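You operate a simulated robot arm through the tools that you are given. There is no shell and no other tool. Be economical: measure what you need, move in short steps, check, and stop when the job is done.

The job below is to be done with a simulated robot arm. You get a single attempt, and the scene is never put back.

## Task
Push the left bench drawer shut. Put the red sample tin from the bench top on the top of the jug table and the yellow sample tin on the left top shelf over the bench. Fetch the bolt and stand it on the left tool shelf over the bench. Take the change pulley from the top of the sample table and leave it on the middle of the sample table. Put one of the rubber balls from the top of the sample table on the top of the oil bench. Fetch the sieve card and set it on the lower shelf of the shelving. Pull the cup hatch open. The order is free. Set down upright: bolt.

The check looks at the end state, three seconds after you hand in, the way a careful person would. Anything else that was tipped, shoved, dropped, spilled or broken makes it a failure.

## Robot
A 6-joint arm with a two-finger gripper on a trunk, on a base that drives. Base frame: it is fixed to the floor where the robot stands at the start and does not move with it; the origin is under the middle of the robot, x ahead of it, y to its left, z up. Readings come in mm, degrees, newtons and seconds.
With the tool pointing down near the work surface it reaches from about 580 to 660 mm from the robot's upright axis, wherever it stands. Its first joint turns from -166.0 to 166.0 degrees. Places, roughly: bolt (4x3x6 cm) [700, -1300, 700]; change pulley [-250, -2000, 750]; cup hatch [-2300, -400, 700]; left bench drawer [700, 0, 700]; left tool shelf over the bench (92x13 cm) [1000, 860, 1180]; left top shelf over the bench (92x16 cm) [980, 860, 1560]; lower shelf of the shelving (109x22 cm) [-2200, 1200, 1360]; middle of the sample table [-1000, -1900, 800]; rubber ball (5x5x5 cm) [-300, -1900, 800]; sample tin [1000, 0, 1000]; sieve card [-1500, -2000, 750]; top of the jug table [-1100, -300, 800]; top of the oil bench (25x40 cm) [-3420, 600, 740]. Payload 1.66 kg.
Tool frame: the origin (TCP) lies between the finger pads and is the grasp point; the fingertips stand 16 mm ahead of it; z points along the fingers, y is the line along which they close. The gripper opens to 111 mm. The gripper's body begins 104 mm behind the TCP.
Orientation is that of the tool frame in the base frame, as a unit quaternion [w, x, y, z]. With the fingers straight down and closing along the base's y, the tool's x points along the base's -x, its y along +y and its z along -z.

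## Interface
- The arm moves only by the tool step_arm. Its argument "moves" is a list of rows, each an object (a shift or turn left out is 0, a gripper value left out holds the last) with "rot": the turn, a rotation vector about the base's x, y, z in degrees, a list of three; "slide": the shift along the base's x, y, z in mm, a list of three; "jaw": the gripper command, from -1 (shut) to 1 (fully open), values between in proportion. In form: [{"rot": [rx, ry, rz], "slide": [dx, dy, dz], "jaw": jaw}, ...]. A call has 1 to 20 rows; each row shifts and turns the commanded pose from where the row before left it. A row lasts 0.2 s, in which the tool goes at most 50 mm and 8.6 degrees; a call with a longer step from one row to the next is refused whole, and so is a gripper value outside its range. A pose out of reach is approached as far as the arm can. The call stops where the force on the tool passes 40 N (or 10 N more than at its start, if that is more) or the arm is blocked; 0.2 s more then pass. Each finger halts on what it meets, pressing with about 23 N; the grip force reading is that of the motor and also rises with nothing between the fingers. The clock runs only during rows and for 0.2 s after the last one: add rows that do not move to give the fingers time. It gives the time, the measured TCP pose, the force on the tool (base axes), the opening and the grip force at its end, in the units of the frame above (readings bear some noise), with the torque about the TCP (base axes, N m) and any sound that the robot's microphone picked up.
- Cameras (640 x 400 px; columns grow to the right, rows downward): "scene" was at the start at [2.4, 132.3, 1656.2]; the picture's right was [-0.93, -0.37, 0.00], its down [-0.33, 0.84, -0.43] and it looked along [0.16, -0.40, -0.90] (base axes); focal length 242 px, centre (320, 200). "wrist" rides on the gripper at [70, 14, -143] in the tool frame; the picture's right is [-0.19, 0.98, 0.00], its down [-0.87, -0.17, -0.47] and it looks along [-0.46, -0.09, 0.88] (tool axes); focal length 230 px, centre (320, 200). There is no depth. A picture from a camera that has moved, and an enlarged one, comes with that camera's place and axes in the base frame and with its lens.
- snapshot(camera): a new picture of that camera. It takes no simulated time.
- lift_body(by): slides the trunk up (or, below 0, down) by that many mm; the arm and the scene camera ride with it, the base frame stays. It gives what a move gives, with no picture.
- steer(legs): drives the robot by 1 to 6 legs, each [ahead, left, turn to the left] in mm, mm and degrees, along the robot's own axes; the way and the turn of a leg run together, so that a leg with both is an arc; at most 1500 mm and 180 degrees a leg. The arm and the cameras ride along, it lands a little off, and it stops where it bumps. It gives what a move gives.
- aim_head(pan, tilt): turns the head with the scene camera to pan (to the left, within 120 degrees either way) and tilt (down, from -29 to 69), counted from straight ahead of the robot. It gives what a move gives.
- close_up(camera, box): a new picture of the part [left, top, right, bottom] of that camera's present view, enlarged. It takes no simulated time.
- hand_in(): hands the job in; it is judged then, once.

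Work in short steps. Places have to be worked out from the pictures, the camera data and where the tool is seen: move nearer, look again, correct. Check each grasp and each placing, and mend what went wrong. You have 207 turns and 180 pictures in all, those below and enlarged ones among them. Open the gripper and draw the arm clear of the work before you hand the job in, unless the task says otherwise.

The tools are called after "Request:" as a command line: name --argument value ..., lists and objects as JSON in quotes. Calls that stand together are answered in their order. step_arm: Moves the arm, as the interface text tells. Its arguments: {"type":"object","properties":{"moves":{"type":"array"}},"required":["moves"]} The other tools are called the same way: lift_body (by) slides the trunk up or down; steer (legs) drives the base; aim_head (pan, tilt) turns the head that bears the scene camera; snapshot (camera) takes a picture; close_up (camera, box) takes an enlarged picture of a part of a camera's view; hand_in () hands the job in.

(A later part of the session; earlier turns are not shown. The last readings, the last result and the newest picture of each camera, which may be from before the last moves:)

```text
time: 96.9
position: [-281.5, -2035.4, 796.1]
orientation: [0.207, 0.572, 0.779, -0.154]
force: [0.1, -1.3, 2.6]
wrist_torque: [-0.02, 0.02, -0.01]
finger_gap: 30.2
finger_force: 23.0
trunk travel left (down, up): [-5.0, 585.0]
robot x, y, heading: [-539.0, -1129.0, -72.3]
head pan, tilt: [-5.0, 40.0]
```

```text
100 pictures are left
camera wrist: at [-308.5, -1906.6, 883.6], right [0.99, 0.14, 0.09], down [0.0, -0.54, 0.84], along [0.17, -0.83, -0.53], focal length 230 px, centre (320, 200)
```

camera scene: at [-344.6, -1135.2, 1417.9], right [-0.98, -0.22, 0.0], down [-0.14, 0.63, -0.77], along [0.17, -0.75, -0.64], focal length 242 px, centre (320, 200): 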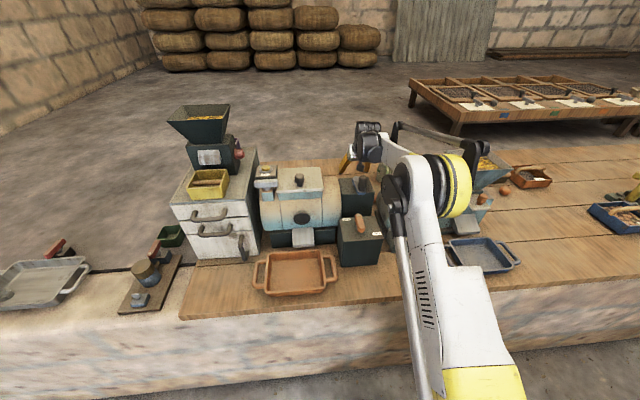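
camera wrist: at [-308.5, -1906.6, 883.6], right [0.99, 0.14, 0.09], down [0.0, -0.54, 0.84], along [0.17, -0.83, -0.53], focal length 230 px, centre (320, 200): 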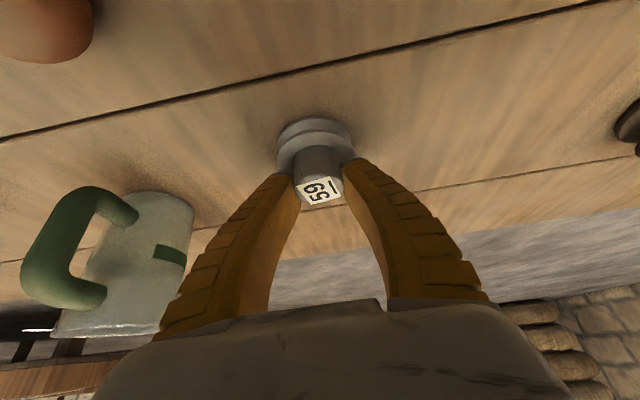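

Hub gripped, downward load small. Lift slowly and check the gap.

Request:
step_arm --moves '[{"slide": [0, 0, 10]}, {"slide": [0, 0, 5]}, {"slide": [0, 0, 5]}, {"slide": [0, 0, 5]}, {}]'

Request:
snapshot --camera "wrist"

```text
time: 98.1
position: [-280.4, -2036.1, 812.0]
orientation: [0.208, 0.571, 0.779, -0.153]
force: [0.4, 1.0, -1.0]
wrist_torque: [0.02, 0.02, -0.01]
finger_gap: 28.9
finger_force: 22.9
trunk travel left (down, up): [-5.0, 585.0]
robot x, y, heading: [-539.9, -1131.0, -72.4]
head pan, tilt: [-5.0, 40.0]
```

```text
99 pictures are left
camera wrist: at [-308.0, -1908.1, 899.4], right [0.99, 0.14, 0.09], down [0.0, -0.54, 0.84], along [0.17, -0.83, -0.54], focal length 230 px, centre (320, 200)
```

wrist: 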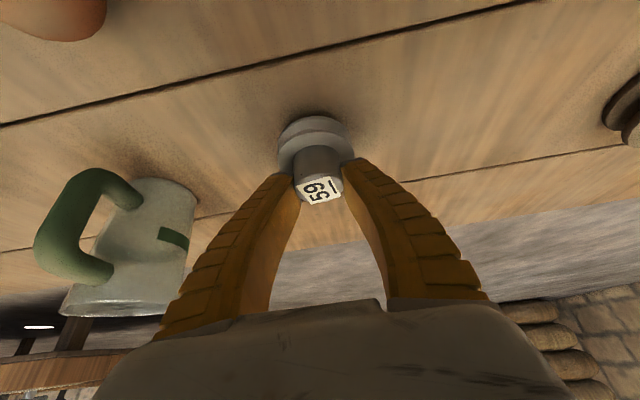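

The pulley is off the table in the grip. Continue lifting gently.

Request:
step_arm --moves '[{"slide": [0, 0, 10]}, {"slide": [0, 0, 15]}, {"slide": [0, 0, 15]}, {"slide": [0, 0, 15]}, {}]'

Request:
lift_body --by 200

Request:
snapshot --camera "wrist"

```text
time: 99.3
position: [-280.6, -2036.1, 866.5]
orientation: [0.207, 0.572, 0.779, -0.153]
force: [0.6, -0.2, -0.3]
wrist_torque: [-0.01, 0.01, 0.01]
finger_gap: 29.1
finger_force: 23.3
trunk travel left (down, up): [-5.0, 585.0]
robot x, y, heading: [-539.2, -1128.8, -72.5]
head pan, tilt: [-5.0, 40.0]
```

```text
time: 101.4
position: [-279.2, -2036.9, 1064.6]
orientation: [0.207, 0.572, 0.779, -0.153]
force: [0.1, -0.1, -0.3]
wrist_torque: [0.05, -0.01, 0.06]
finger_gap: 29.4
finger_force: 23.5
trunk travel left (down, up): [-205.0, 385.0]
robot x, y, heading: [-537.6, -1128.5, -72.1]
head pan, tilt: [-5.0, 40.0]
```

```text
98 pictures are left
camera wrist: at [-307.3, -1909.0, 1153.7], right [0.99, 0.14, 0.09], down [0.0, -0.54, 0.84], along [0.17, -0.83, -0.54], focal length 230 px, centre (320, 200)
```

wrist: 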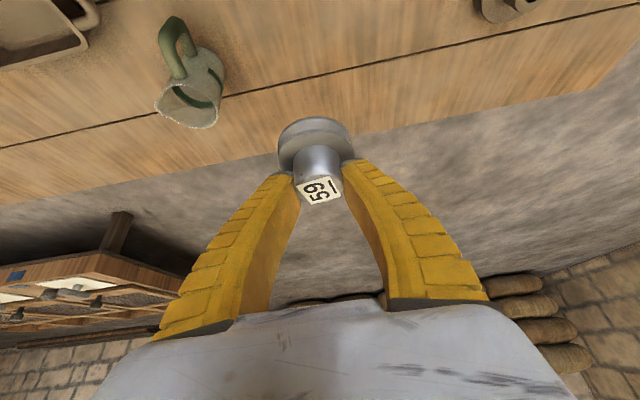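

Held well. Raise further, back off, and strafe west to above the free middle of the sample table.

Request:
lift_body --by 120

Request:
steer --legs '[[-170, 0, 0], [0, -713, 0]]'

Request:
aim_head --pan 0 --tilt 50

Request:
snapshot --camera "scene"

Request:
snapshot --camera "wrist"

```text
time: 102.9
position: [-280.4, -2035.7, 1184.5]
orientation: [0.207, 0.572, 0.779, -0.152]
force: [0.3, -0.5, -1.0]
wrist_torque: [0.03, 0.05, 0.02]
finger_gap: 29.0
finger_force: 22.9
trunk travel left (down, up): [-325.0, 265.0]
robot x, y, heading: [-538.0, -1131.3, -72.7]
head pan, tilt: [-5.0, 40.0]
```

```text
time: 108.0
position: [-1039.8, -2091.6, 1184.3]
orientation: [0.206, 0.576, 0.776, -0.153]
force: [-0.2, 0.8, -2.1]
wrist_torque: [0.02, -0.03, 0.0]
finger_gap: 29.2
finger_force: 23.0
trunk travel left (down, up): [-325.0, 265.0]
robot x, y, heading: [-1287.2, -1178.6, -73.1]
head pan, tilt: [-5.0, 40.0]
```

```text
time: 108.7
position: [-1039.8, -2090.1, 1185.9]
orientation: [0.206, 0.576, 0.776, -0.154]
force: [0.3, 0.6, -0.9]
wrist_torque: [-0.01, 0.05, -0.02]
finger_gap: 28.9
finger_force: 23.5
trunk travel left (down, up): [-325.0, 265.0]
robot x, y, heading: [-1289.1, -1178.4, -72.9]
head pan, tilt: [0.0, 50.0]
```

```text
97 pictures are left
camera scene: at [-1089.5, -1178.8, 1723.9], right [-0.96, -0.29, 0.0], down [-0.22, 0.73, -0.64], along [0.19, -0.62, -0.77], focal length 242 px, centre (320, 200)
```

scene: 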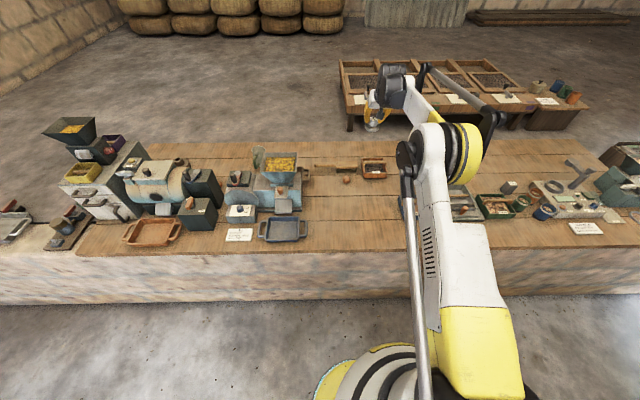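

```text
96 pictures are left
camera wrist: at [-1065.5, -1962.2, 1273.9], right [0.99, 0.13, 0.09], down [-0.01, -0.54, 0.84], along [0.16, -0.83, -0.54], focal length 230 px, centre (320, 200)
```

wrist: 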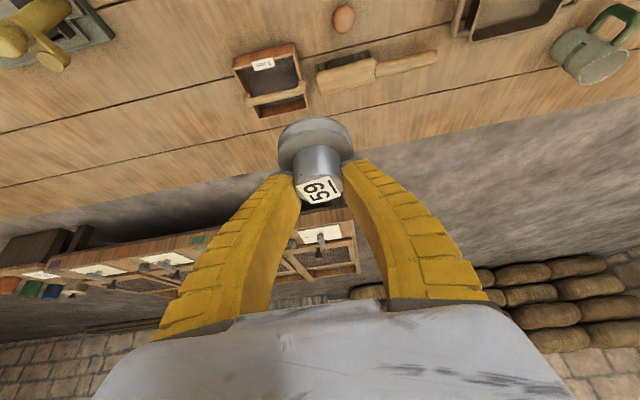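

Free area at about (-1030,-1930). Retract over it and lower with the trunk.

Request:
step_arm --moves '[{"slide": [0, 35, 0]}, {"slide": [0, 35, 0]}, {"slide": [0, 35, 0]}, {"slide": [0, 35, 0]}, {}]'

Request:
lift_body --by -320

Request:
snapshot --camera "wrist"

Request:
snapshot --camera "scene"

```text
time: 109.9
position: [-1039.4, -1949.8, 1184.9]
orientation: [0.206, 0.576, 0.776, -0.154]
force: [1.0, -0.1, -1.6]
wrist_torque: [0.01, 0.01, -0.02]
finger_gap: 29.2
finger_force: 22.8
trunk travel left (down, up): [-325.0, 265.0]
robot x, y, heading: [-1289.5, -1183.8, -73.0]
head pan, tilt: [0.0, 50.0]
```

```text
time: 113.1
position: [-1039.6, -1948.4, 865.7]
orientation: [0.207, 0.575, 0.777, -0.154]
force: [-0.3, -0.2, -1.2]
wrist_torque: [0.0, -0.01, 0.01]
finger_gap: 28.8
finger_force: 23.3
trunk travel left (down, up): [-5.0, 585.0]
robot x, y, heading: [-1290.1, -1176.9, -72.8]
head pan, tilt: [0.0, 50.0]
```

```text
95 pictures are left
camera wrist: at [-1064.9, -1821.0, 953.7], right [0.99, 0.13, 0.09], down [-0.01, -0.54, 0.84], along [0.16, -0.83, -0.54], focal length 230 px, centre (320, 200)
```

wrist: 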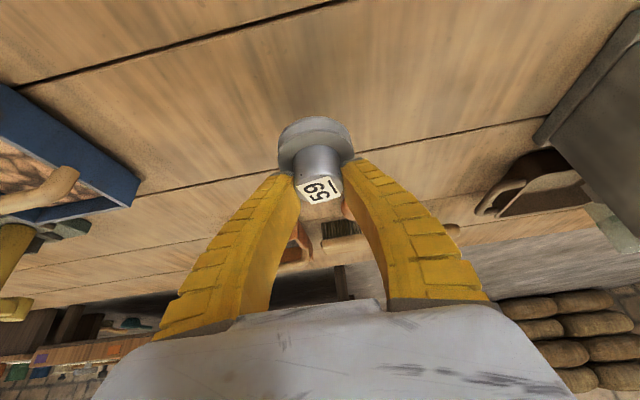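

```text
94 pictures are left
camera scene: at [-1089.5, -1178.7, 1403.9], right [-0.96, -0.29, 0.0], down [-0.22, 0.73, -0.64], along [0.19, -0.61, -0.77], focal length 242 px, centre (320, 200)
```

scene: 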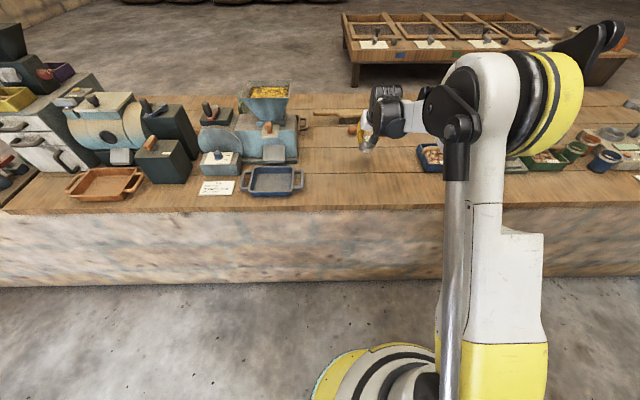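

Clear. Lower until contact is felt.

Request:
step_arm --moves '[{"slide": [0, 0, -30]}, {"slide": [0, 0, -25]}, {"slide": [0, 0, -6]}, {"slide": [0, 0, -4]}, {}]'

Request:
snapshot --camera "wrist"

```text
time: 114.3
position: [-1040.5, -1949.3, 800.5]
orientation: [0.207, 0.576, 0.776, -0.154]
force: [0.3, -0.4, -0.9]
wrist_torque: [0.01, -0.01, 0.02]
finger_gap: 28.9
finger_force: 22.8
trunk travel left (down, up): [-5.0, 585.0]
robot x, y, heading: [-1286.9, -1180.2, -72.9]
head pan, tilt: [0.0, 50.0]
```

```text
93 pictures are left
camera wrist: at [-1064.9, -1821.5, 888.9], right [0.99, 0.13, 0.09], down [-0.01, -0.54, 0.84], along [0.16, -0.83, -0.54], focal length 230 px, centre (320, 200)
```

wrist: 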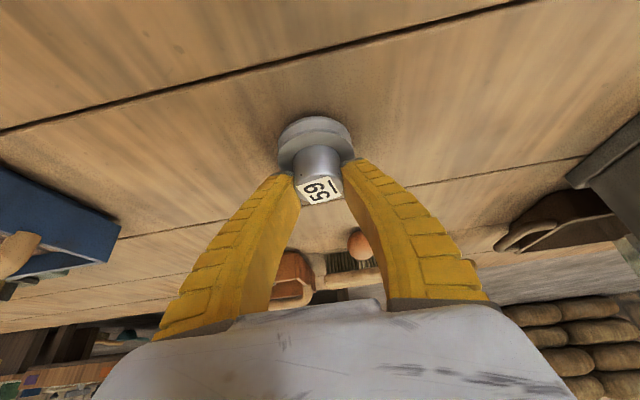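

Not yet touching; continue in 3 mm steps.

Request:
step_arm --moves '[{"slide": [0, 0, -3]}, {"slide": [0, 0, -3]}, {"slide": [0, 0, -3]}, {}]'

```text
time: 115.3
position: [-1039.6, -1949.3, 791.6]
orientation: [0.206, 0.576, 0.776, -0.154]
force: [2.1, -5.8, 16.7]
wrist_torque: [-0.02, 0.02, -0.01]
finger_gap: 33.1
finger_force: 22.6
trunk travel left (down, up): [-5.0, 585.0]
robot x, y, heading: [-1288.3, -1180.5, -73.0]
head pan, tilt: [0.0, 50.0]
```

Contact. Ease, open and rise.

Request:
step_arm --moves '[{"slide": [0, 0, 2]}, {"jaw": 0.0}, {"jaw": 0.5}, {}, {"slide": [0, 0, 30]}, {"slide": [0, 0, 40]}, {"slide": [0, 0, 40]}, {}]'

Request:
snapshot --camera "wrist"

```text
time: 117.1
position: [-1039.9, -1948.9, 904.8]
orientation: [0.206, 0.576, 0.776, -0.154]
force: [0.4, 0.1, 0.9]
wrist_torque: [0.0, 0.02, -0.01]
finger_gap: 84.5
finger_force: 0.7
trunk travel left (down, up): [-5.0, 585.0]
robot x, y, heading: [-1286.0, -1179.0, -73.0]
head pan, tilt: [0.0, 50.0]
```

```text
92 pictures are left
camera wrist: at [-1066.4, -1822.0, 992.6], right [0.99, 0.13, 0.09], down [-0.01, -0.54, 0.84], along [0.16, -0.83, -0.54], focal length 230 px, centre (320, 200)
```

wrist: 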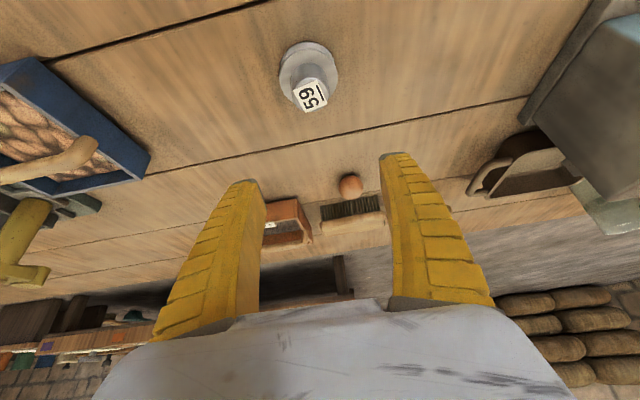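

Pulley stands on the middle of the table. A third ball is near at ≈(-958,-2112); I check whether it looks like the other two.

Request:
close_up --camera "wrist" --box '[310, 160, 390, 210]'

Request:
aim_head --pan 35 --tilt 30

Request:
snapshot --camera "scene"

```text
8.00 times, centred on (350, 185) of wrist
camera zoom: at [-1066.4, -1822.0, 992.6], right [0.99, 0.13, 0.09], down [-0.01, -0.54, 0.84], along [0.16, -0.83, -0.54], focal length 1841 px, centre (80, 320)
```

zoom: 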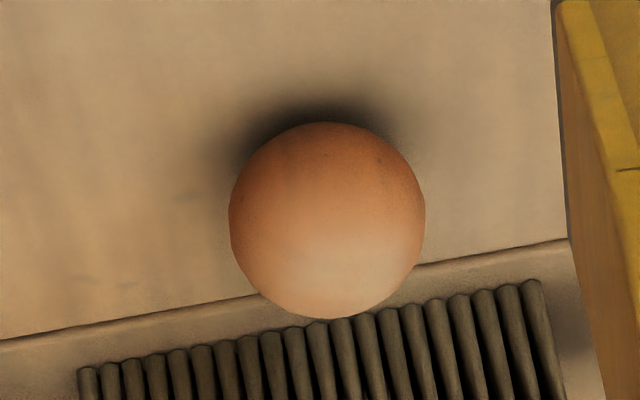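

```text
time: 118.1
position: [-1041.4, -1950.9, 903.8]
orientation: [0.206, 0.576, 0.776, -0.154]
force: [0.6, 1.4, 0.0]
wrist_torque: [-0.01, -0.01, 0.02]
finger_gap: 84.7
finger_force: 0.6
trunk travel left (down, up): [-5.0, 585.0]
robot x, y, heading: [-1287.4, -1179.7, -73.2]
head pan, tilt: [35.0, 30.0]
```

```text
90 pictures are left
camera scene: at [-1040.8, -1160.8, 1433.3], right [-0.62, -0.79, 0.0], down [-0.39, 0.31, -0.87], along [0.68, -0.53, -0.5], focal length 242 px, centre (320, 200)
```

scene: 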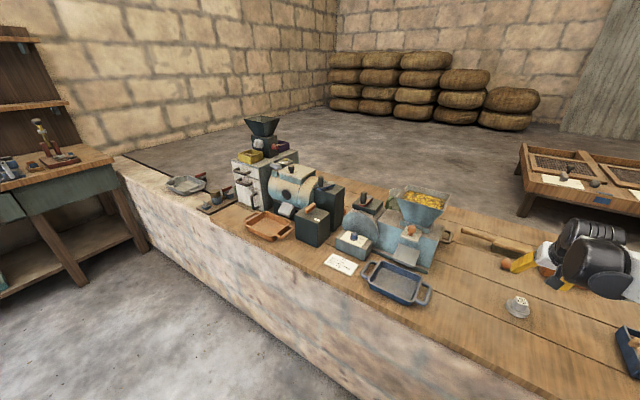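

Same rubber ball type. Drive 130 forward and 70 left so the ball comes into reach, then look.

Request:
steer --legs '[[130, 70, 0]]'

Request:
snapshot --camera "wrist"

```text
time: 119.5
position: [-937.5, -2053.3, 903.7]
orientation: [0.207, 0.575, 0.777, -0.154]
force: [0.0, -0.3, -0.2]
wrist_torque: [0.0, -0.02, -0.03]
finger_gap: 84.2
finger_force: 1.1
trunk travel left (down, up): [-5.0, 585.0]
robot x, y, heading: [-1188.1, -1283.5, -73.0]
head pan, tilt: [35.0, 30.0]
```

```text
89 pictures are left
camera wrist: at [-963.2, -1925.4, 992.1], right [0.99, 0.13, 0.09], down [-0.01, -0.54, 0.84], along [0.16, -0.83, -0.54], focal length 230 px, centre (320, 200)
```

wrist: 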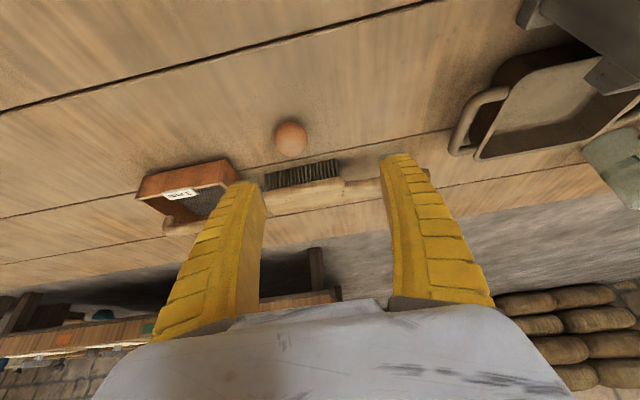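

Ball centre triangulates to (-951,-2131,766), brush 70 mm behind. Move over and descend.

Request:
step_arm --moves '[{"slide": [-7, -37, 0]}, {"slide": [-7, -36, 0]}, {"slide": [0, 0, -45]}, {"slide": [0, 0, -40]}, {}]'

Request:
snapshot --camera "wrist"

```text
time: 120.7
position: [-951.4, -2127.3, 820.0]
orientation: [0.206, 0.575, 0.777, -0.153]
force: [-0.4, 0.4, 0.8]
wrist_torque: [0.01, 0.0, 0.01]
finger_gap: 84.4
finger_force: 0.6
trunk travel left (down, up): [-5.0, 585.0]
robot x, y, heading: [-1184.1, -1282.6, -73.4]
head pan, tilt: [35.0, 30.0]
```

```text
88 pictures are left
camera wrist: at [-975.2, -1999.1, 907.7], right [0.99, 0.13, 0.09], down [-0.01, -0.54, 0.84], along [0.16, -0.83, -0.54], focal length 230 px, centre (320, 200)
```

wrist: 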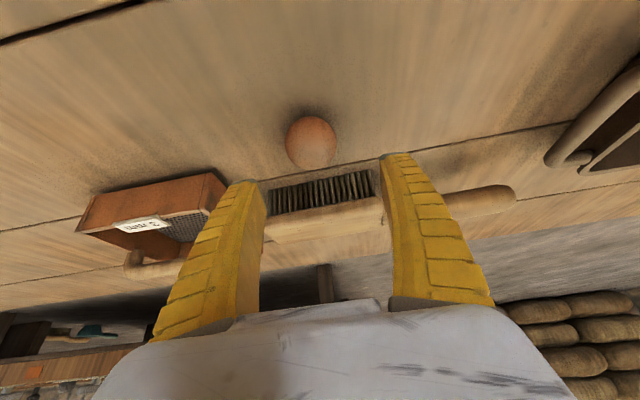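

On target. Descend 46 mm and close.

Request:
step_arm --moves '[{"slide": [-1, 1, -20]}, {"slide": [0, 0, -16]}, {"slide": [0, 0, -10]}, {"jaw": 0.1}, {"jaw": -0.2}, {"jaw": -1}, {}, {}]'

Request:
snapshot --camera "wrist"

```text
time: 122.5
position: [-950.9, -2126.3, 773.2]
orientation: [0.206, 0.575, 0.777, -0.154]
force: [-0.1, 0.3, -0.3]
wrist_torque: [0.0, 0.03, 0.02]
finger_gap: 36.1
finger_force: 22.5
trunk travel left (down, up): [-5.0, 585.0]
robot x, y, heading: [-1183.1, -1283.8, -73.1]
head pan, tilt: [35.0, 30.0]
```

```text
87 pictures are left
camera wrist: at [-977.1, -1998.5, 861.6], right [0.99, 0.13, 0.09], down [-0.01, -0.54, 0.84], along [0.16, -0.83, -0.54], focal length 230 px, centre (320, 200)
```

wrist: 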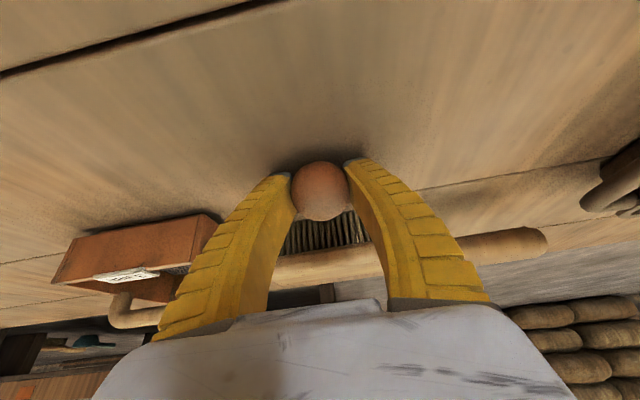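

Ball gripped. Lift, retract, and check.

Request:
step_arm --moves '[{"slide": [0, 0, 25]}, {"slide": [0, 0, 40]}, {"slide": [0, 0, 40]}, {"slide": [0, 0, 40]}, {}]'

Request:
lift_body --by 230

Request:
step_arm --moves '[{"slide": [-13, 42, 0]}, {"slide": [-13, 42, 0]}, {"slide": [-13, 42, 0]}, {"slide": [-13, 42, 0]}, {"slide": [-13, 42, 0]}, {}]'

Request:
aim_head --pan -90 --tilt 28

Request:
snapshot --camera "scene"

Request:
snapshot --camera "wrist"

```text
time: 123.7
position: [-951.2, -2125.7, 919.3]
orientation: [0.207, 0.575, 0.777, -0.153]
force: [0.2, -0.3, -0.3]
wrist_torque: [-0.06, -0.02, -0.01]
finger_gap: 35.8
finger_force: 23.4
trunk travel left (down, up): [-5.0, 585.0]
robot x, y, heading: [-1187.7, -1281.0, -73.1]
head pan, tilt: [35.0, 30.0]
```

```text
time: 126.1
position: [-951.6, -2124.7, 1146.3]
orientation: [0.207, 0.575, 0.777, -0.153]
force: [0.4, -0.1, 0.0]
wrist_torque: [-0.04, -0.02, -0.02]
finger_gap: 35.9
finger_force: 23.2
trunk travel left (down, up): [-235.0, 355.0]
robot x, y, heading: [-1187.0, -1283.2, -72.5]
head pan, tilt: [35.0, 30.0]
```

```text
time: 127.5
position: [-1015.8, -1913.7, 1150.8]
orientation: [0.205, 0.575, 0.777, -0.153]
force: [0.1, -0.3, -0.3]
wrist_torque: [0.01, 0.0, -0.03]
finger_gap: 35.8
finger_force: 23.3
trunk travel left (down, up): [-235.0, 355.0]
robot x, y, heading: [-1182.0, -1283.8, -73.0]
head pan, tilt: [35.0, 30.0]
```

```text
time: 129.5
position: [-1016.4, -1915.2, 1150.1]
orientation: [0.206, 0.575, 0.777, -0.154]
force: [0.3, 0.3, -0.1]
wrist_torque: [0.0, -0.04, -0.03]
finger_gap: 35.8
finger_force: 23.5
trunk travel left (down, up): [-235.0, 355.0]
robot x, y, heading: [-1184.7, -1280.8, -73.1]
head pan, tilt: [-90.0, 28.0]
```

```text
86 pictures are left
camera scene: at [-1096.7, -1234.9, 1666.5], right [-0.29, 0.96, 0.0], down [0.45, 0.14, -0.88], along [-0.84, -0.26, -0.47], focal length 242 px, centre (320, 200)
```

scene: 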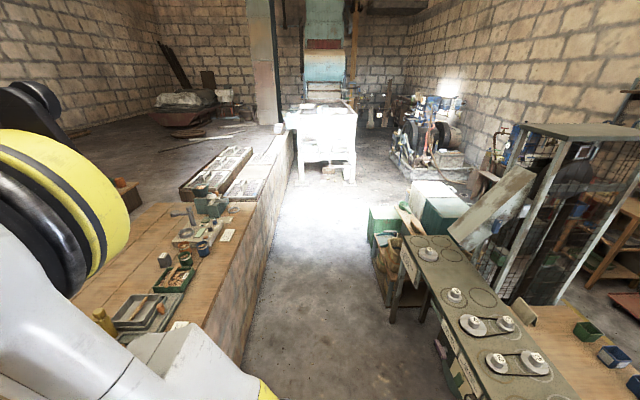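

```text
85 pictures are left
camera wrist: at [-1041.7, -1786.8, 1239.3], right [0.99, 0.13, 0.09], down [-0.01, -0.54, 0.84], along [0.16, -0.83, -0.54], focal length 230 px, centre (320, 200)
```

wrist: 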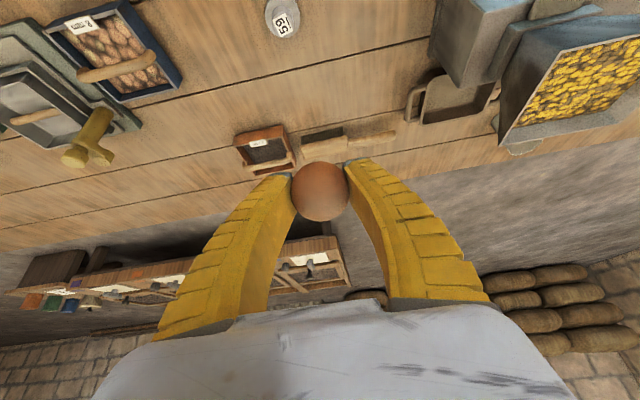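

Ball held. The oil bench is best reached around the east end of the jug table and along the north aisle; drive there in stages.

Request:
steer --legs '[[-110, 0, 0], [0, 1290, 0], [0, 0, -90]]'

Request:
steer --legs '[[0, -800, 0], [0, -750, 0]]'

Request:
aim_head --pan 0 --tilt 25

Request:
snapshot --camera "scene"

```text
time: 140.6
position: [-618.2, -977.6, 1150.3]
orientation: [0.041, 0.953, 0.158, -0.254]
force: [-0.4, 0.4, -0.7]
wrist_torque: [-0.02, -0.01, 0.02]
finger_gap: 35.3
finger_force: 23.1
trunk travel left (down, up): [-235.0, 355.0]
robot x, y, heading: [11.4, -789.8, -161.0]
head pan, tilt: [-90.0, 28.0]
```

```text
time: 148.6
position: [-1134.2, 488.6, 1151.0]
orientation: [0.044, 0.952, 0.169, -0.252]
force: [0.7, 0.2, -0.4]
wrist_torque: [0.0, 0.0, 0.01]
finger_gap: 34.9
finger_force: 23.0
trunk travel left (down, up): [-235.0, 355.0]
robot x, y, heading: [-512.1, 691.5, -160.0]
head pan, tilt: [-90.0, 28.0]
```

```text
time: 150.3
position: [-1133.5, 488.0, 1150.4]
orientation: [0.045, 0.951, 0.17, -0.253]
force: [0.2, 0.1, -0.6]
wrist_torque: [0.01, 0.0, 0.02]
finger_gap: 35.1
finger_force: 23.3
trunk travel left (down, up): [-235.0, 355.0]
robot x, y, heading: [-512.5, 693.4, -160.0]
head pan, tilt: [0.0, 25.0]
```

```text
84 pictures are left
camera scene: at [-513.0, 488.6, 1671.3], right [-0.34, 0.94, 0.0], down [0.4, 0.15, -0.91], along [-0.85, -0.31, -0.42], focal length 242 px, centre (320, 200)
```

scene: 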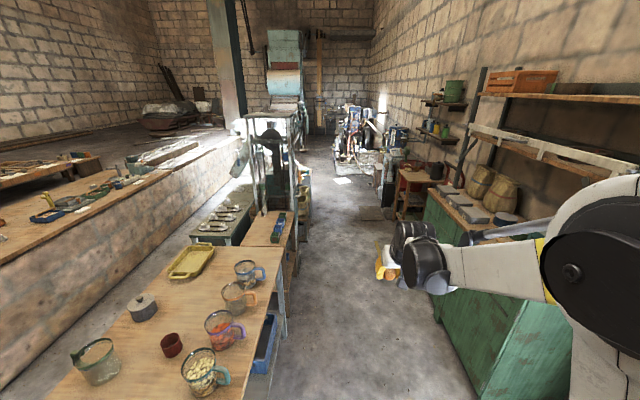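

The aisle is clear and the small brown oil bench is visible at the far right. Advance along the aisle.

Request:
steer --legs '[[0, 0, -3], [1300, -20, 0]]'

Request:
snapshot --camera "scene"

```text
time: 157.3
position: [-2408.1, 175.0, 1150.9]
orientation: [0.035, 0.957, 0.136, -0.253]
force: [-0.9, 0.5, 0.2]
wrist_torque: [-0.02, 0.0, -0.03]
finger_gap: 34.9
finger_force: 23.6
trunk travel left (down, up): [-235.0, 355.0]
robot x, y, heading: [-1773.2, 333.6, -163.7]
head pan, tilt: [0.0, 25.0]
```

```text
83 pictures are left
camera scene: at [-1788.4, 131.5, 1671.3], right [-0.28, 0.96, 0.0], down [0.41, 0.12, -0.91], along [-0.87, -0.25, -0.42], focal length 242 px, centre (320, 200)
```

scene: 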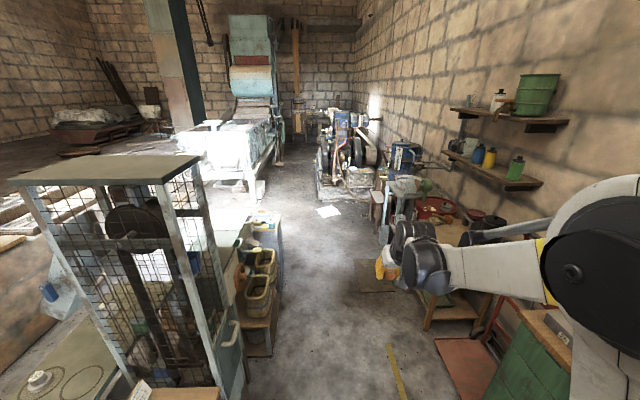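

Pan to see the oil bench top.

Request:
aim_head --pan -45 --tilt 30

Request:
snapshot --camera "scene"

```text
time: 158.4
position: [-2405.9, 173.8, 1150.8]
orientation: [0.036, 0.957, 0.136, -0.255]
force: [0.2, -0.7, -0.5]
wrist_torque: [-0.01, 0.03, 0.03]
finger_gap: 34.9
finger_force: 22.4
trunk travel left (down, up): [-235.0, 355.0]
robot x, y, heading: [-1772.5, 334.1, -163.8]
head pan, tilt: [-45.0, 30.0]
```

```text
82 pictures are left
camera scene: at [-1778.9, 200.8, 1663.4], right [0.48, 0.88, 0.0], down [0.44, -0.24, -0.87], along [-0.76, 0.42, -0.5], focal length 242 px, centre (320, 200)
```

scene: 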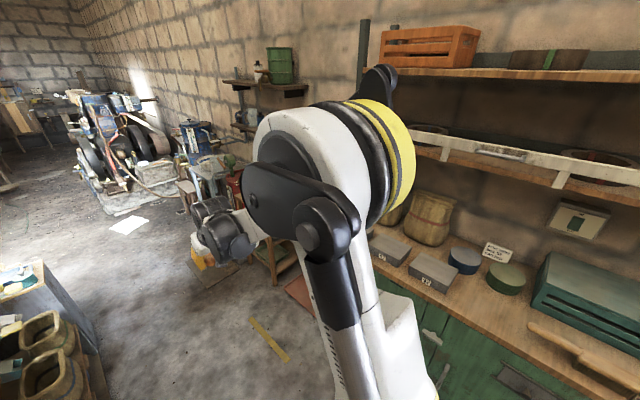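

Advance 800 more along the aisle and look at the bench again.

Request:
steer --legs '[[800, 0, 0]]'

Request:
snapshot --camera "scene"

```text
time: 162.7
position: [-3168.8, -49.1, 1150.9]
orientation: [0.036, 0.957, 0.137, -0.254]
force: [1.0, 0.1, -0.7]
wrist_torque: [-0.02, -0.01, 0.0]
finger_gap: 35.1
finger_force: 23.1
trunk travel left (down, up): [-235.0, 355.0]
robot x, y, heading: [-2534.7, 113.6, -163.4]
head pan, tilt: [-45.0, 30.0]
```

```text
81 pictures are left
camera scene: at [-2541.9, -22.1, 1663.3], right [0.48, 0.88, 0.0], down [0.44, -0.24, -0.87], along [-0.76, 0.41, -0.5], focal length 242 px, centre (320, 200)
```

scene: 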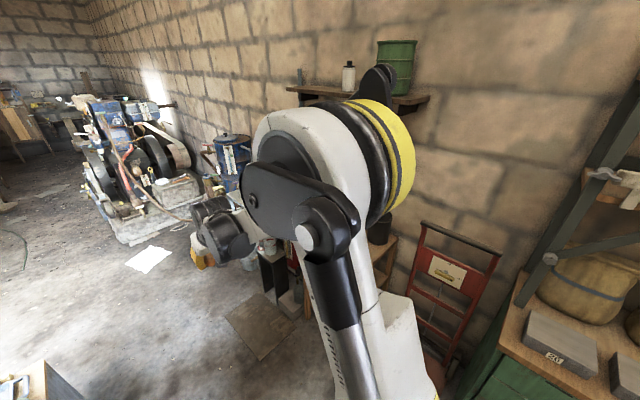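

Turn right 90° to face the wall and bench; the tool stays ~300 mm short of the wall.

Request:
steer --legs '[[0, 0, -90]]'

Request:
aim_head --pan 35 --tilt 35

Request:
snapshot --camera "scene"

Request:
snapshot --camera "wrist"

```text
time: 166.9
position: [-2699.6, 746.1, 1150.5]
orientation: [-0.155, 0.774, -0.579, -0.206]
force: [-0.1, 0.2, -1.2]
wrist_torque: [0.05, 0.0, 0.01]
finger_gap: 35.2
finger_force: 23.0
trunk travel left (down, up): [-235.0, 355.0]
robot x, y, heading: [-2537.0, 111.4, 106.7]
head pan, tilt: [-45.0, 30.0]
```

```text
time: 168.4
position: [-2698.6, 747.0, 1150.6]
orientation: [-0.154, 0.774, -0.579, -0.206]
force: [0.0, 0.3, -0.2]
wrist_torque: [0.03, -0.02, 0.01]
finger_gap: 34.7
finger_force: 23.3
trunk travel left (down, up): [-235.0, 355.0]
robot x, y, heading: [-2536.4, 108.2, 106.5]
head pan, tilt: [35.0, 35.0]
```

```text
80 pictures are left
camera scene: at [-2780.1, 92.8, 1655.6], right [0.62, 0.78, 0.0], down [0.45, -0.36, -0.82], along [-0.64, 0.51, -0.57], focal length 242 px, centre (320, 200)
```

scene: 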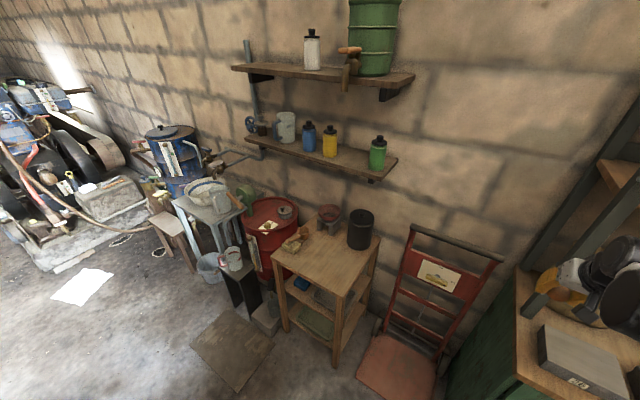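

```text
79 pictures are left
camera wrist: at [-2675.2, 614.5, 1239.3], right [-0.99, -0.12, 0.09], down [0.01, 0.54, 0.84], along [-0.15, 0.83, -0.54], focal length 230 px, centre (320, 200)
```

wrist: 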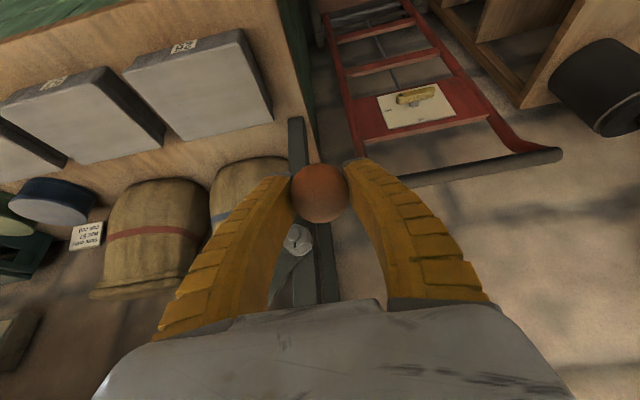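

The oil bench's free spot is about (-3400,645). Swing the arm left first (away from shelves), then strafe over there.

Request:
step_arm --moves '[{"slide": [-33, -19, 0]}, {"slide": [-33, -19, 0]}, {"slide": [-33, -19, 0]}, {"slide": [-33, -19, 0]}, {"slide": [-33, -19, 0]}, {"slide": [-33, -19, 0]}, {}]'

Request:
steer --legs '[[0, 480, 0], [145, 0, 0]]'

Request:
snapshot --camera "scene"

Request:
snapshot --camera "wrist"

```text
time: 170.0
position: [-2897.7, 630.4, 1150.6]
orientation: [-0.154, 0.775, -0.578, -0.205]
force: [0.3, -0.7, -1.0]
wrist_torque: [0.02, -0.01, -0.05]
finger_gap: 34.9
finger_force: 22.9
trunk travel left (down, up): [-235.0, 355.0]
robot x, y, heading: [-2535.4, 117.6, 106.6]
head pan, tilt: [35.0, 35.0]
```

```text
time: 173.8
position: [-3396.0, 634.3, 1150.0]
orientation: [-0.155, 0.775, -0.578, -0.205]
force: [1.3, 0.7, 0.0]
wrist_torque: [-0.03, 0.01, 0.02]
finger_gap: 35.0
finger_force: 22.7
trunk travel left (down, up): [-235.0, 355.0]
robot x, y, heading: [-3030.5, 116.4, 106.5]
head pan, tilt: [35.0, 35.0]
```

```text
78 pictures are left
camera scene: at [-3280.2, 97.8, 1655.5], right [0.62, 0.78, 0.0], down [0.45, -0.36, -0.82], along [-0.64, 0.51, -0.57], focal length 242 px, centre (320, 200)
```

scene: 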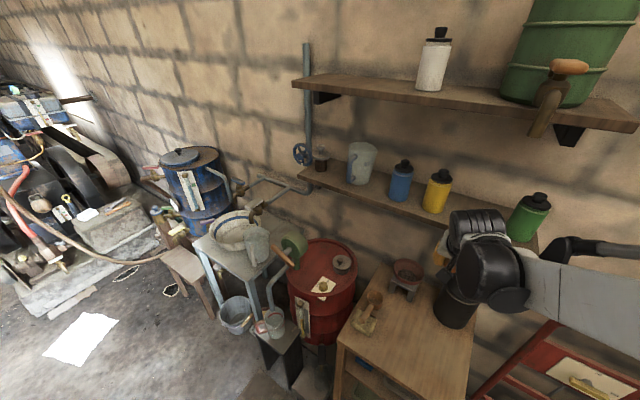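

```text
77 pictures are left
camera wrist: at [-3372.7, 503.5, 1238.6], right [-0.99, -0.12, 0.09], down [0.01, 0.54, 0.84], along [-0.15, 0.83, -0.54], focal length 230 px, centre (320, 200)
```

wrist: 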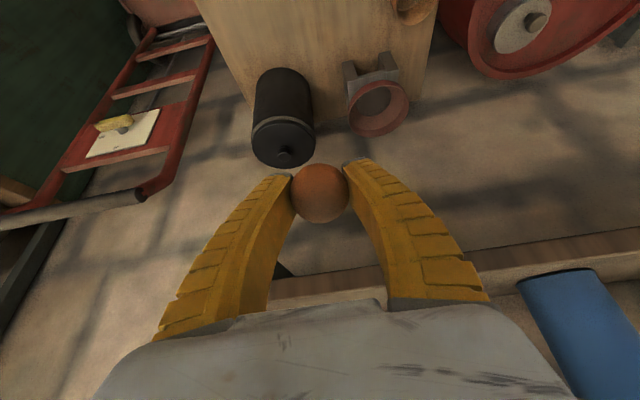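

Free spot between items ≈(-3430,640). Shift there and lower the trunk.

Request:
step_arm --moves '[{"slide": [-34, 4, 0]}, {}]'

Request:
lift_body --by -230

Request:
snapshot --camera "wrist"

Request:
snapshot --camera "scene"

```text
time: 174.4
position: [-3429.9, 637.3, 1152.1]
orientation: [-0.154, 0.775, -0.578, -0.206]
force: [-0.4, 0.3, -0.8]
wrist_torque: [0.0, 0.01, -0.05]
finger_gap: 34.9
finger_force: 22.8
trunk travel left (down, up): [-235.0, 355.0]
robot x, y, heading: [-3032.9, 116.8, 106.6]
head pan, tilt: [35.0, 35.0]
```

```text
time: 176.8
position: [-3429.7, 637.7, 922.2]
orientation: [-0.154, 0.774, -0.578, -0.206]
force: [-0.1, 0.6, -0.9]
wrist_torque: [0.0, 0.02, 0.0]
finger_gap: 34.9
finger_force: 22.6
trunk travel left (down, up): [-5.0, 585.0]
robot x, y, heading: [-3034.4, 116.2, 106.5]
head pan, tilt: [35.0, 35.0]
```

```text
76 pictures are left
camera wrist: at [-3405.8, 505.8, 1010.3], right [-0.99, -0.12, 0.09], down [0.01, 0.54, 0.84], along [-0.15, 0.83, -0.54], focal length 230 px, centre (320, 200)
```

wrist: 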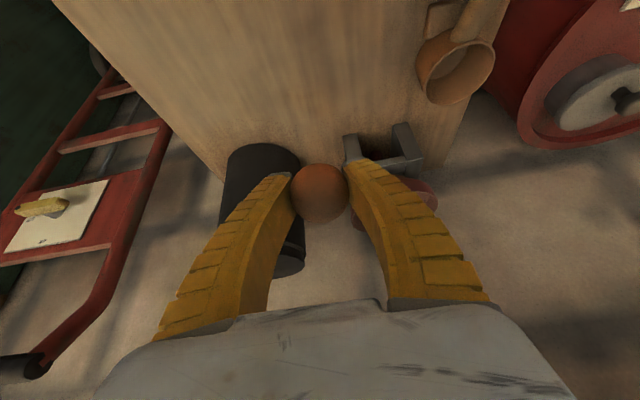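

```text
75 pictures are left
camera scene: at [-3279.8, 96.5, 1425.7], right [0.62, 0.78, 0.0], down [0.45, -0.36, -0.82], along [-0.64, 0.51, -0.57], focal length 242 px, centre (320, 200)
```

scene: 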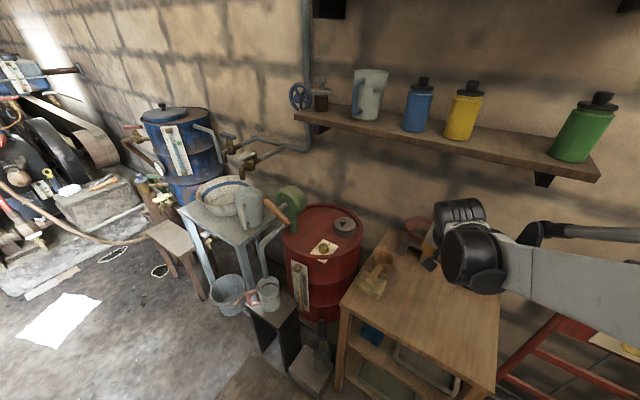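

Spot is clear on all sides. Lower toward the bench.

Request:
step_arm --moves '[{"slide": [0, -15, -35]}, {"slide": [0, 0, -45]}, {"slide": [0, 0, -40]}, {}]'

Request:
snapshot --camera "wrist"

```text
time: 177.8
position: [-3430.6, 621.9, 802.1]
orientation: [-0.154, 0.775, -0.578, -0.205]
force: [0.5, -0.7, -0.5]
wrist_torque: [-0.02, -0.02, 0.02]
finger_gap: 35.4
finger_force: 23.3
trunk travel left (down, up): [-5.0, 585.0]
robot x, y, heading: [-3030.9, 117.4, 106.5]
head pan, tilt: [35.0, 35.0]
```

```text
74 pictures are left
camera wrist: at [-3406.2, 490.8, 890.8], right [-0.99, -0.12, 0.09], down [0.01, 0.54, 0.84], along [-0.15, 0.83, -0.54], focal length 230 px, centre (320, 200)
```

wrist: 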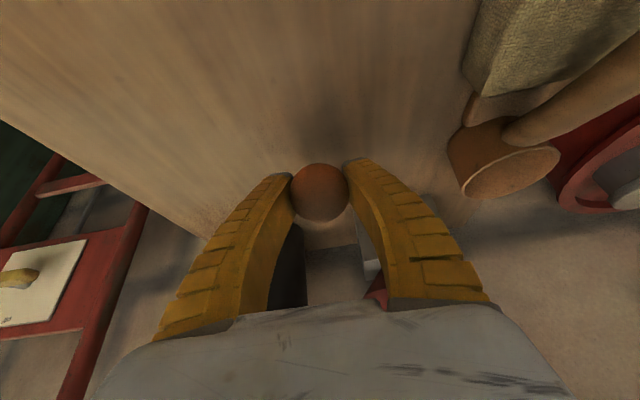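

Continue down in small steps, watching the force.

Request:
step_arm --moves '[{"slide": [0, 0, -6]}, {"slide": [0, 0, -6]}, {"slide": [0, 0, -5]}, {"slide": [0, 0, -4]}, {}]'

```text
time: 179.0
position: [-3429.6, 621.1, 780.6]
orientation: [-0.155, 0.775, -0.578, -0.205]
force: [-0.2, -0.5, -0.6]
wrist_torque: [0.01, -0.04, -0.01]
finger_gap: 35.0
finger_force: 23.3
trunk travel left (down, up): [-5.0, 585.0]
robot x, y, heading: [-3037.9, 119.4, 106.7]
head pan, tilt: [35.0, 35.0]
```

Request:
step_arm --moves '[{"slide": [0, 0, -4]}, {"slide": [0, 0, -3]}, {"slide": [0, 0, -3]}, {}]'

Request:
snapshot --camera "wrist"

```text
time: 180.0
position: [-3429.5, 622.6, 771.6]
orientation: [-0.154, 0.775, -0.577, -0.206]
force: [0.2, 0.5, 0.1]
wrist_torque: [-0.01, 0.01, 0.02]
finger_gap: 35.1
finger_force: 22.8
trunk travel left (down, up): [-5.0, 585.0]
robot x, y, heading: [-3036.1, 117.6, 106.5]
head pan, tilt: [35.0, 35.0]
```

```text
73 pictures are left
camera wrist: at [-3405.3, 491.0, 859.8], right [-0.99, -0.12, 0.09], down [0.01, 0.54, 0.84], along [-0.15, 0.83, -0.54], focal length 230 px, centre (320, 200)
```

wrist: 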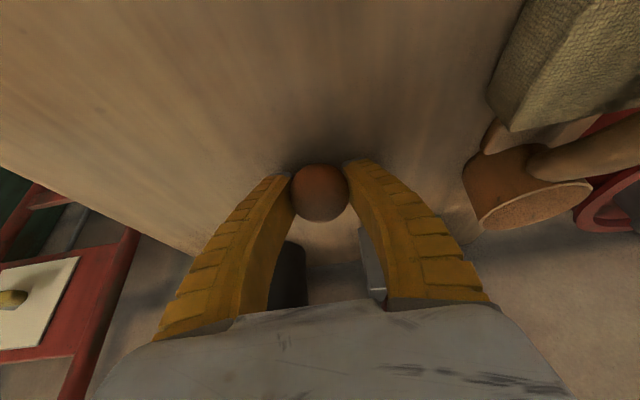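

Shadow is close under the ball; continue by 3 mm steps to contact.

Request:
step_arm --moves '[{"slide": [0, 0, -3]}, {"slide": [0, 0, -3]}, {"slide": [0, 0, -3]}, {}]'

```text
time: 181.0
position: [-3430.1, 623.1, 762.7]
orientation: [-0.154, 0.775, -0.577, -0.206]
force: [-0.1, 0.7, 1.5]
wrist_torque: [0.04, -0.01, 0.03]
finger_gap: 35.3
finger_force: 22.7
trunk travel left (down, up): [-5.0, 585.0]
robot x, y, heading: [-3034.1, 115.1, 106.4]
head pan, tilt: [35.0, 35.0]
```

Request:
step_arm --moves '[{"slide": [0, 0, -2]}, {"slide": [0, 0, -2]}, {}]'

```text
time: 181.8
position: [-3430.7, 622.2, 758.9]
orientation: [-0.154, 0.775, -0.577, -0.207]
force: [-11.1, 10.1, 22.6]
wrist_torque: [0.13, 0.1, 0.0]
finger_gap: 38.5
finger_force: 23.2
trunk travel left (down, up): [-5.0, 585.0]
robot x, y, heading: [-3036.7, 113.1, 106.5]
head pan, tilt: [35.0, 35.0]
```

Firm contact. Ease 3 mm, then open slowly.

Request:
step_arm --moves '[{"slide": [0, 0, 2]}, {"slide": [0, 0, 1]}, {"jaw": -0.35}, {"jaw": -0.28}, {"jaw": -0.22}, {"jaw": -0.15}, {"jaw": -0.05}, {"jaw": 0.1}, {"jaw": 0.3}, {}]'

Request:
snapshot --camera "wrist"

```text
time: 184.0
position: [-3430.1, 622.4, 761.0]
orientation: [-0.155, 0.774, -0.578, -0.206]
force: [-0.1, 0.3, -0.6]
wrist_torque: [-0.02, 0.01, 0.01]
finger_gap: 73.7
finger_force: 0.8
trunk travel left (down, up): [-5.0, 585.0]
robot x, y, heading: [-3034.0, 116.8, 106.6]
head pan, tilt: [35.0, 35.0]
```

```text
72 pictures are left
camera wrist: at [-3405.9, 491.3, 848.6], right [-0.99, -0.12, 0.09], down [0.01, 0.54, 0.84], along [-0.15, 0.83, -0.54], focal length 230 px, centre (320, 200)
```

wrist: 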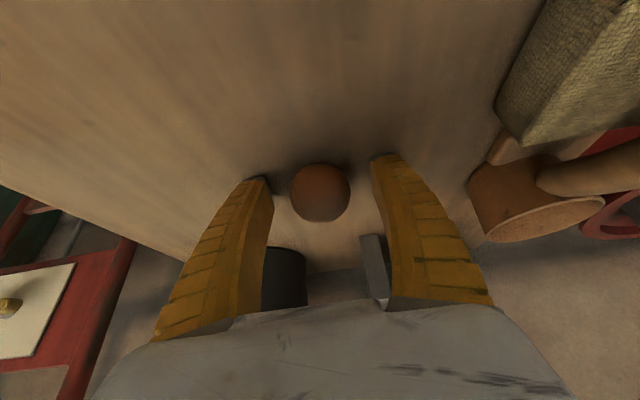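

Ball released and at rest between the fingers. Rise and check it stays.

Request:
step_arm --moves '[{"slide": [0, 0, 25]}, {"slide": [0, 0, 45]}, {"slide": [0, 0, 45]}, {"slide": [0, 0, 45]}, {"slide": [0, 0, 45]}]'

Request:
lift_body --by 150

Request:
snapshot --camera "wrist"

```text
time: 185.2
position: [-3427.2, 622.9, 966.6]
orientation: [-0.154, 0.775, -0.578, -0.205]
force: [0.0, 0.6, 0.3]
wrist_torque: [-0.03, -0.02, 0.05]
finger_gap: 73.9
finger_force: 1.4
trunk travel left (down, up): [-5.0, 585.0]
robot x, y, heading: [-3033.7, 113.4, 106.7]
head pan, tilt: [35.0, 35.0]
```

```text
time: 187.0
position: [-3428.2, 622.8, 1114.7]
orientation: [-0.154, 0.774, -0.578, -0.205]
force: [-0.4, -0.5, 0.0]
wrist_torque: [0.0, 0.03, 0.03]
finger_gap: 73.8
finger_force: 0.8
trunk travel left (down, up): [-155.0, 435.0]
robot x, y, heading: [-3035.2, 115.0, 106.6]
head pan, tilt: [35.0, 35.0]
```

```text
71 pictures are left
camera wrist: at [-3404.6, 491.0, 1203.8], right [-0.99, -0.12, 0.09], down [0.01, 0.54, 0.84], along [-0.15, 0.83, -0.54], focal length 230 px, centre (320, 200)
```

wrist: 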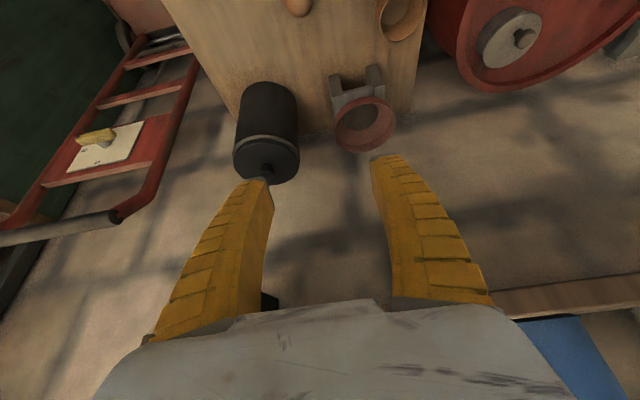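

Ball rests on the oil bench. Back off and look at the cup hatch with the head.

Request:
steer --legs '[[-270, 0, 0], [0, -300, 0]]'

Request:
aim_head --pan -120 --tilt 35

Request:
snapshot --camera "scene"

```text
time: 190.5
position: [-3072.8, 447.0, 1116.5]
orientation: [-0.154, 0.777, -0.574, -0.206]
force: [0.3, -0.6, 0.2]
wrist_torque: [-0.04, 0.04, 0.02]
finger_gap: 73.9
finger_force: 1.0
trunk travel left (down, up): [-155.0, 435.0]
robot x, y, heading: [-2673.5, -54.2, 107.2]
head pan, tilt: [35.0, 35.0]
```

```text
time: 192.9
position: [-3072.6, 445.6, 1115.0]
orientation: [-0.154, 0.778, -0.574, -0.206]
force: [0.1, -0.5, 0.3]
wrist_torque: [0.03, 0.0, 0.01]
finger_gap: 73.9
finger_force: 1.6
trunk travel left (down, up): [-155.0, 435.0]
robot x, y, heading: [-2675.0, -57.0, 107.3]
head pan, tilt: [-120.0, 35.0]
```

```text
70 pictures are left
camera scene: at [-2762.8, -151.8, 1575.6], right [-0.22, -0.98, 0.0], down [-0.56, 0.13, -0.82], along [0.8, -0.18, -0.57], focal length 242 px, centre (320, 200)
```

scene: 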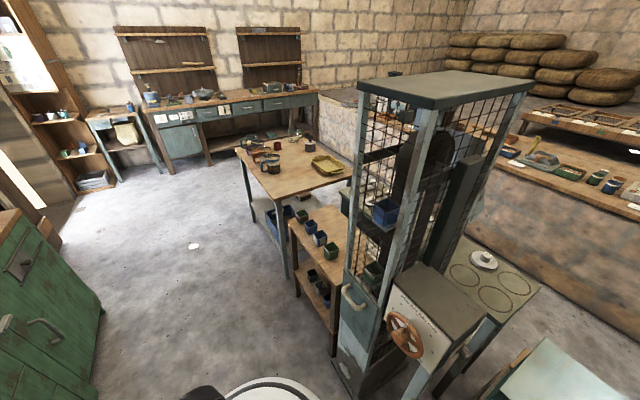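

Request:
close_up --camera "scene" --box '[310, 240, 470, 340]'

Request:
close_up --camera "scene" --box '[300, 270, 420, 400]'

```text
4.00 times, centred on (390, 290) of scene
camera zoom: at [-2762.8, -151.8, 1575.6], right [-0.22, -0.98, 0.0], down [-0.56, 0.13, -0.82], along [0.8, -0.18, -0.57], focal length 967 px, centre (40, -160)
```

zoom: 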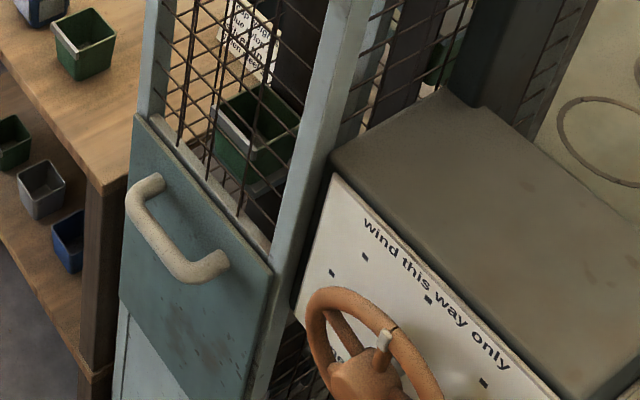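

```text
3.08 times, centred on (360, 335) of scene
camera zoom: at [-2762.8, -151.8, 1575.6], right [-0.22, -0.98, 0.0], down [-0.56, 0.13, -0.82], along [0.8, -0.18, -0.57], focal length 744 px, centre (197, -215)
```

zoom: 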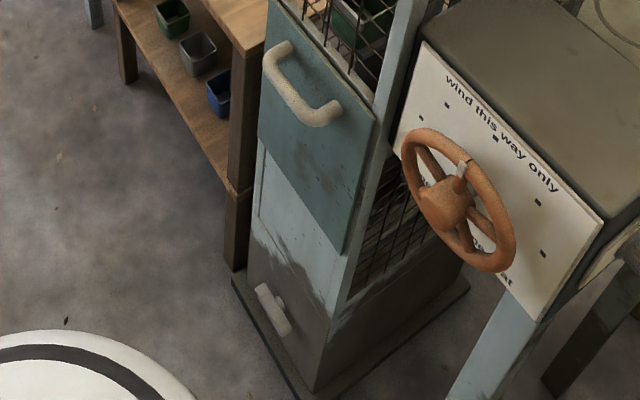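

The hatch is the teal panel, handle bar centre ≈(-2243,-405,720), facing the aisle (north). I turn east, shift to the aisle's north side opposite it, then turn to face it.

Request:
steer --legs '[[0, 0, -90], [320, 320, 0]]'

Request:
aim_head --pan 0 --tilt 40

Request:
snapshot --camera "scene"

```text
time: 199.5
position: [-1955.2, 736.0, 1115.2]
orientation: [0.254, -0.139, 0.957, 0.036]
force: [0.3, -0.9, 0.7]
wrist_torque: [-0.03, -0.01, -0.04]
finger_gap: 74.2
finger_force: 0.8
trunk travel left (down, up): [-155.0, 435.0]
robot x, y, heading: [-2464.1, 340.6, 16.5]
head pan, tilt: [-120.0, 35.0]
```

```text
time: 201.5
position: [-1955.5, 734.8, 1116.2]
orientation: [0.255, -0.139, 0.956, 0.036]
force: [0.0, 0.1, 0.2]
wrist_torque: [0.01, -0.01, 0.0]
finger_gap: 73.7
finger_force: 1.0
trunk travel left (down, up): [-155.0, 435.0]
robot x, y, heading: [-2461.5, 338.1, 16.4]
head pan, tilt: [0.0, 40.0]
```

```text
67 pictures are left
camera scene: at [-2453.9, 540.4, 1568.0], right [0.29, -0.96, 0.0], down [-0.62, -0.18, -0.77], along [0.73, 0.22, -0.64], focal length 242 px, centre (320, 200)
```

scene: 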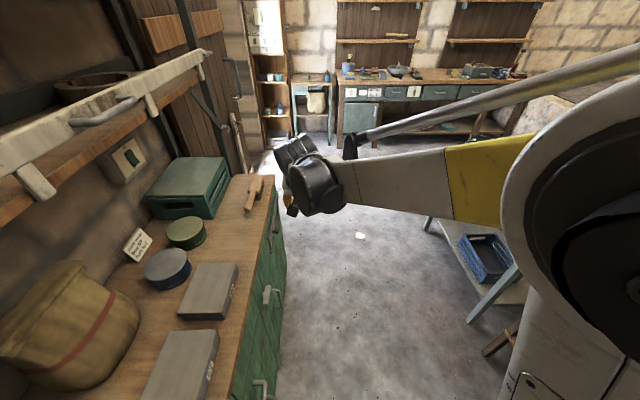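

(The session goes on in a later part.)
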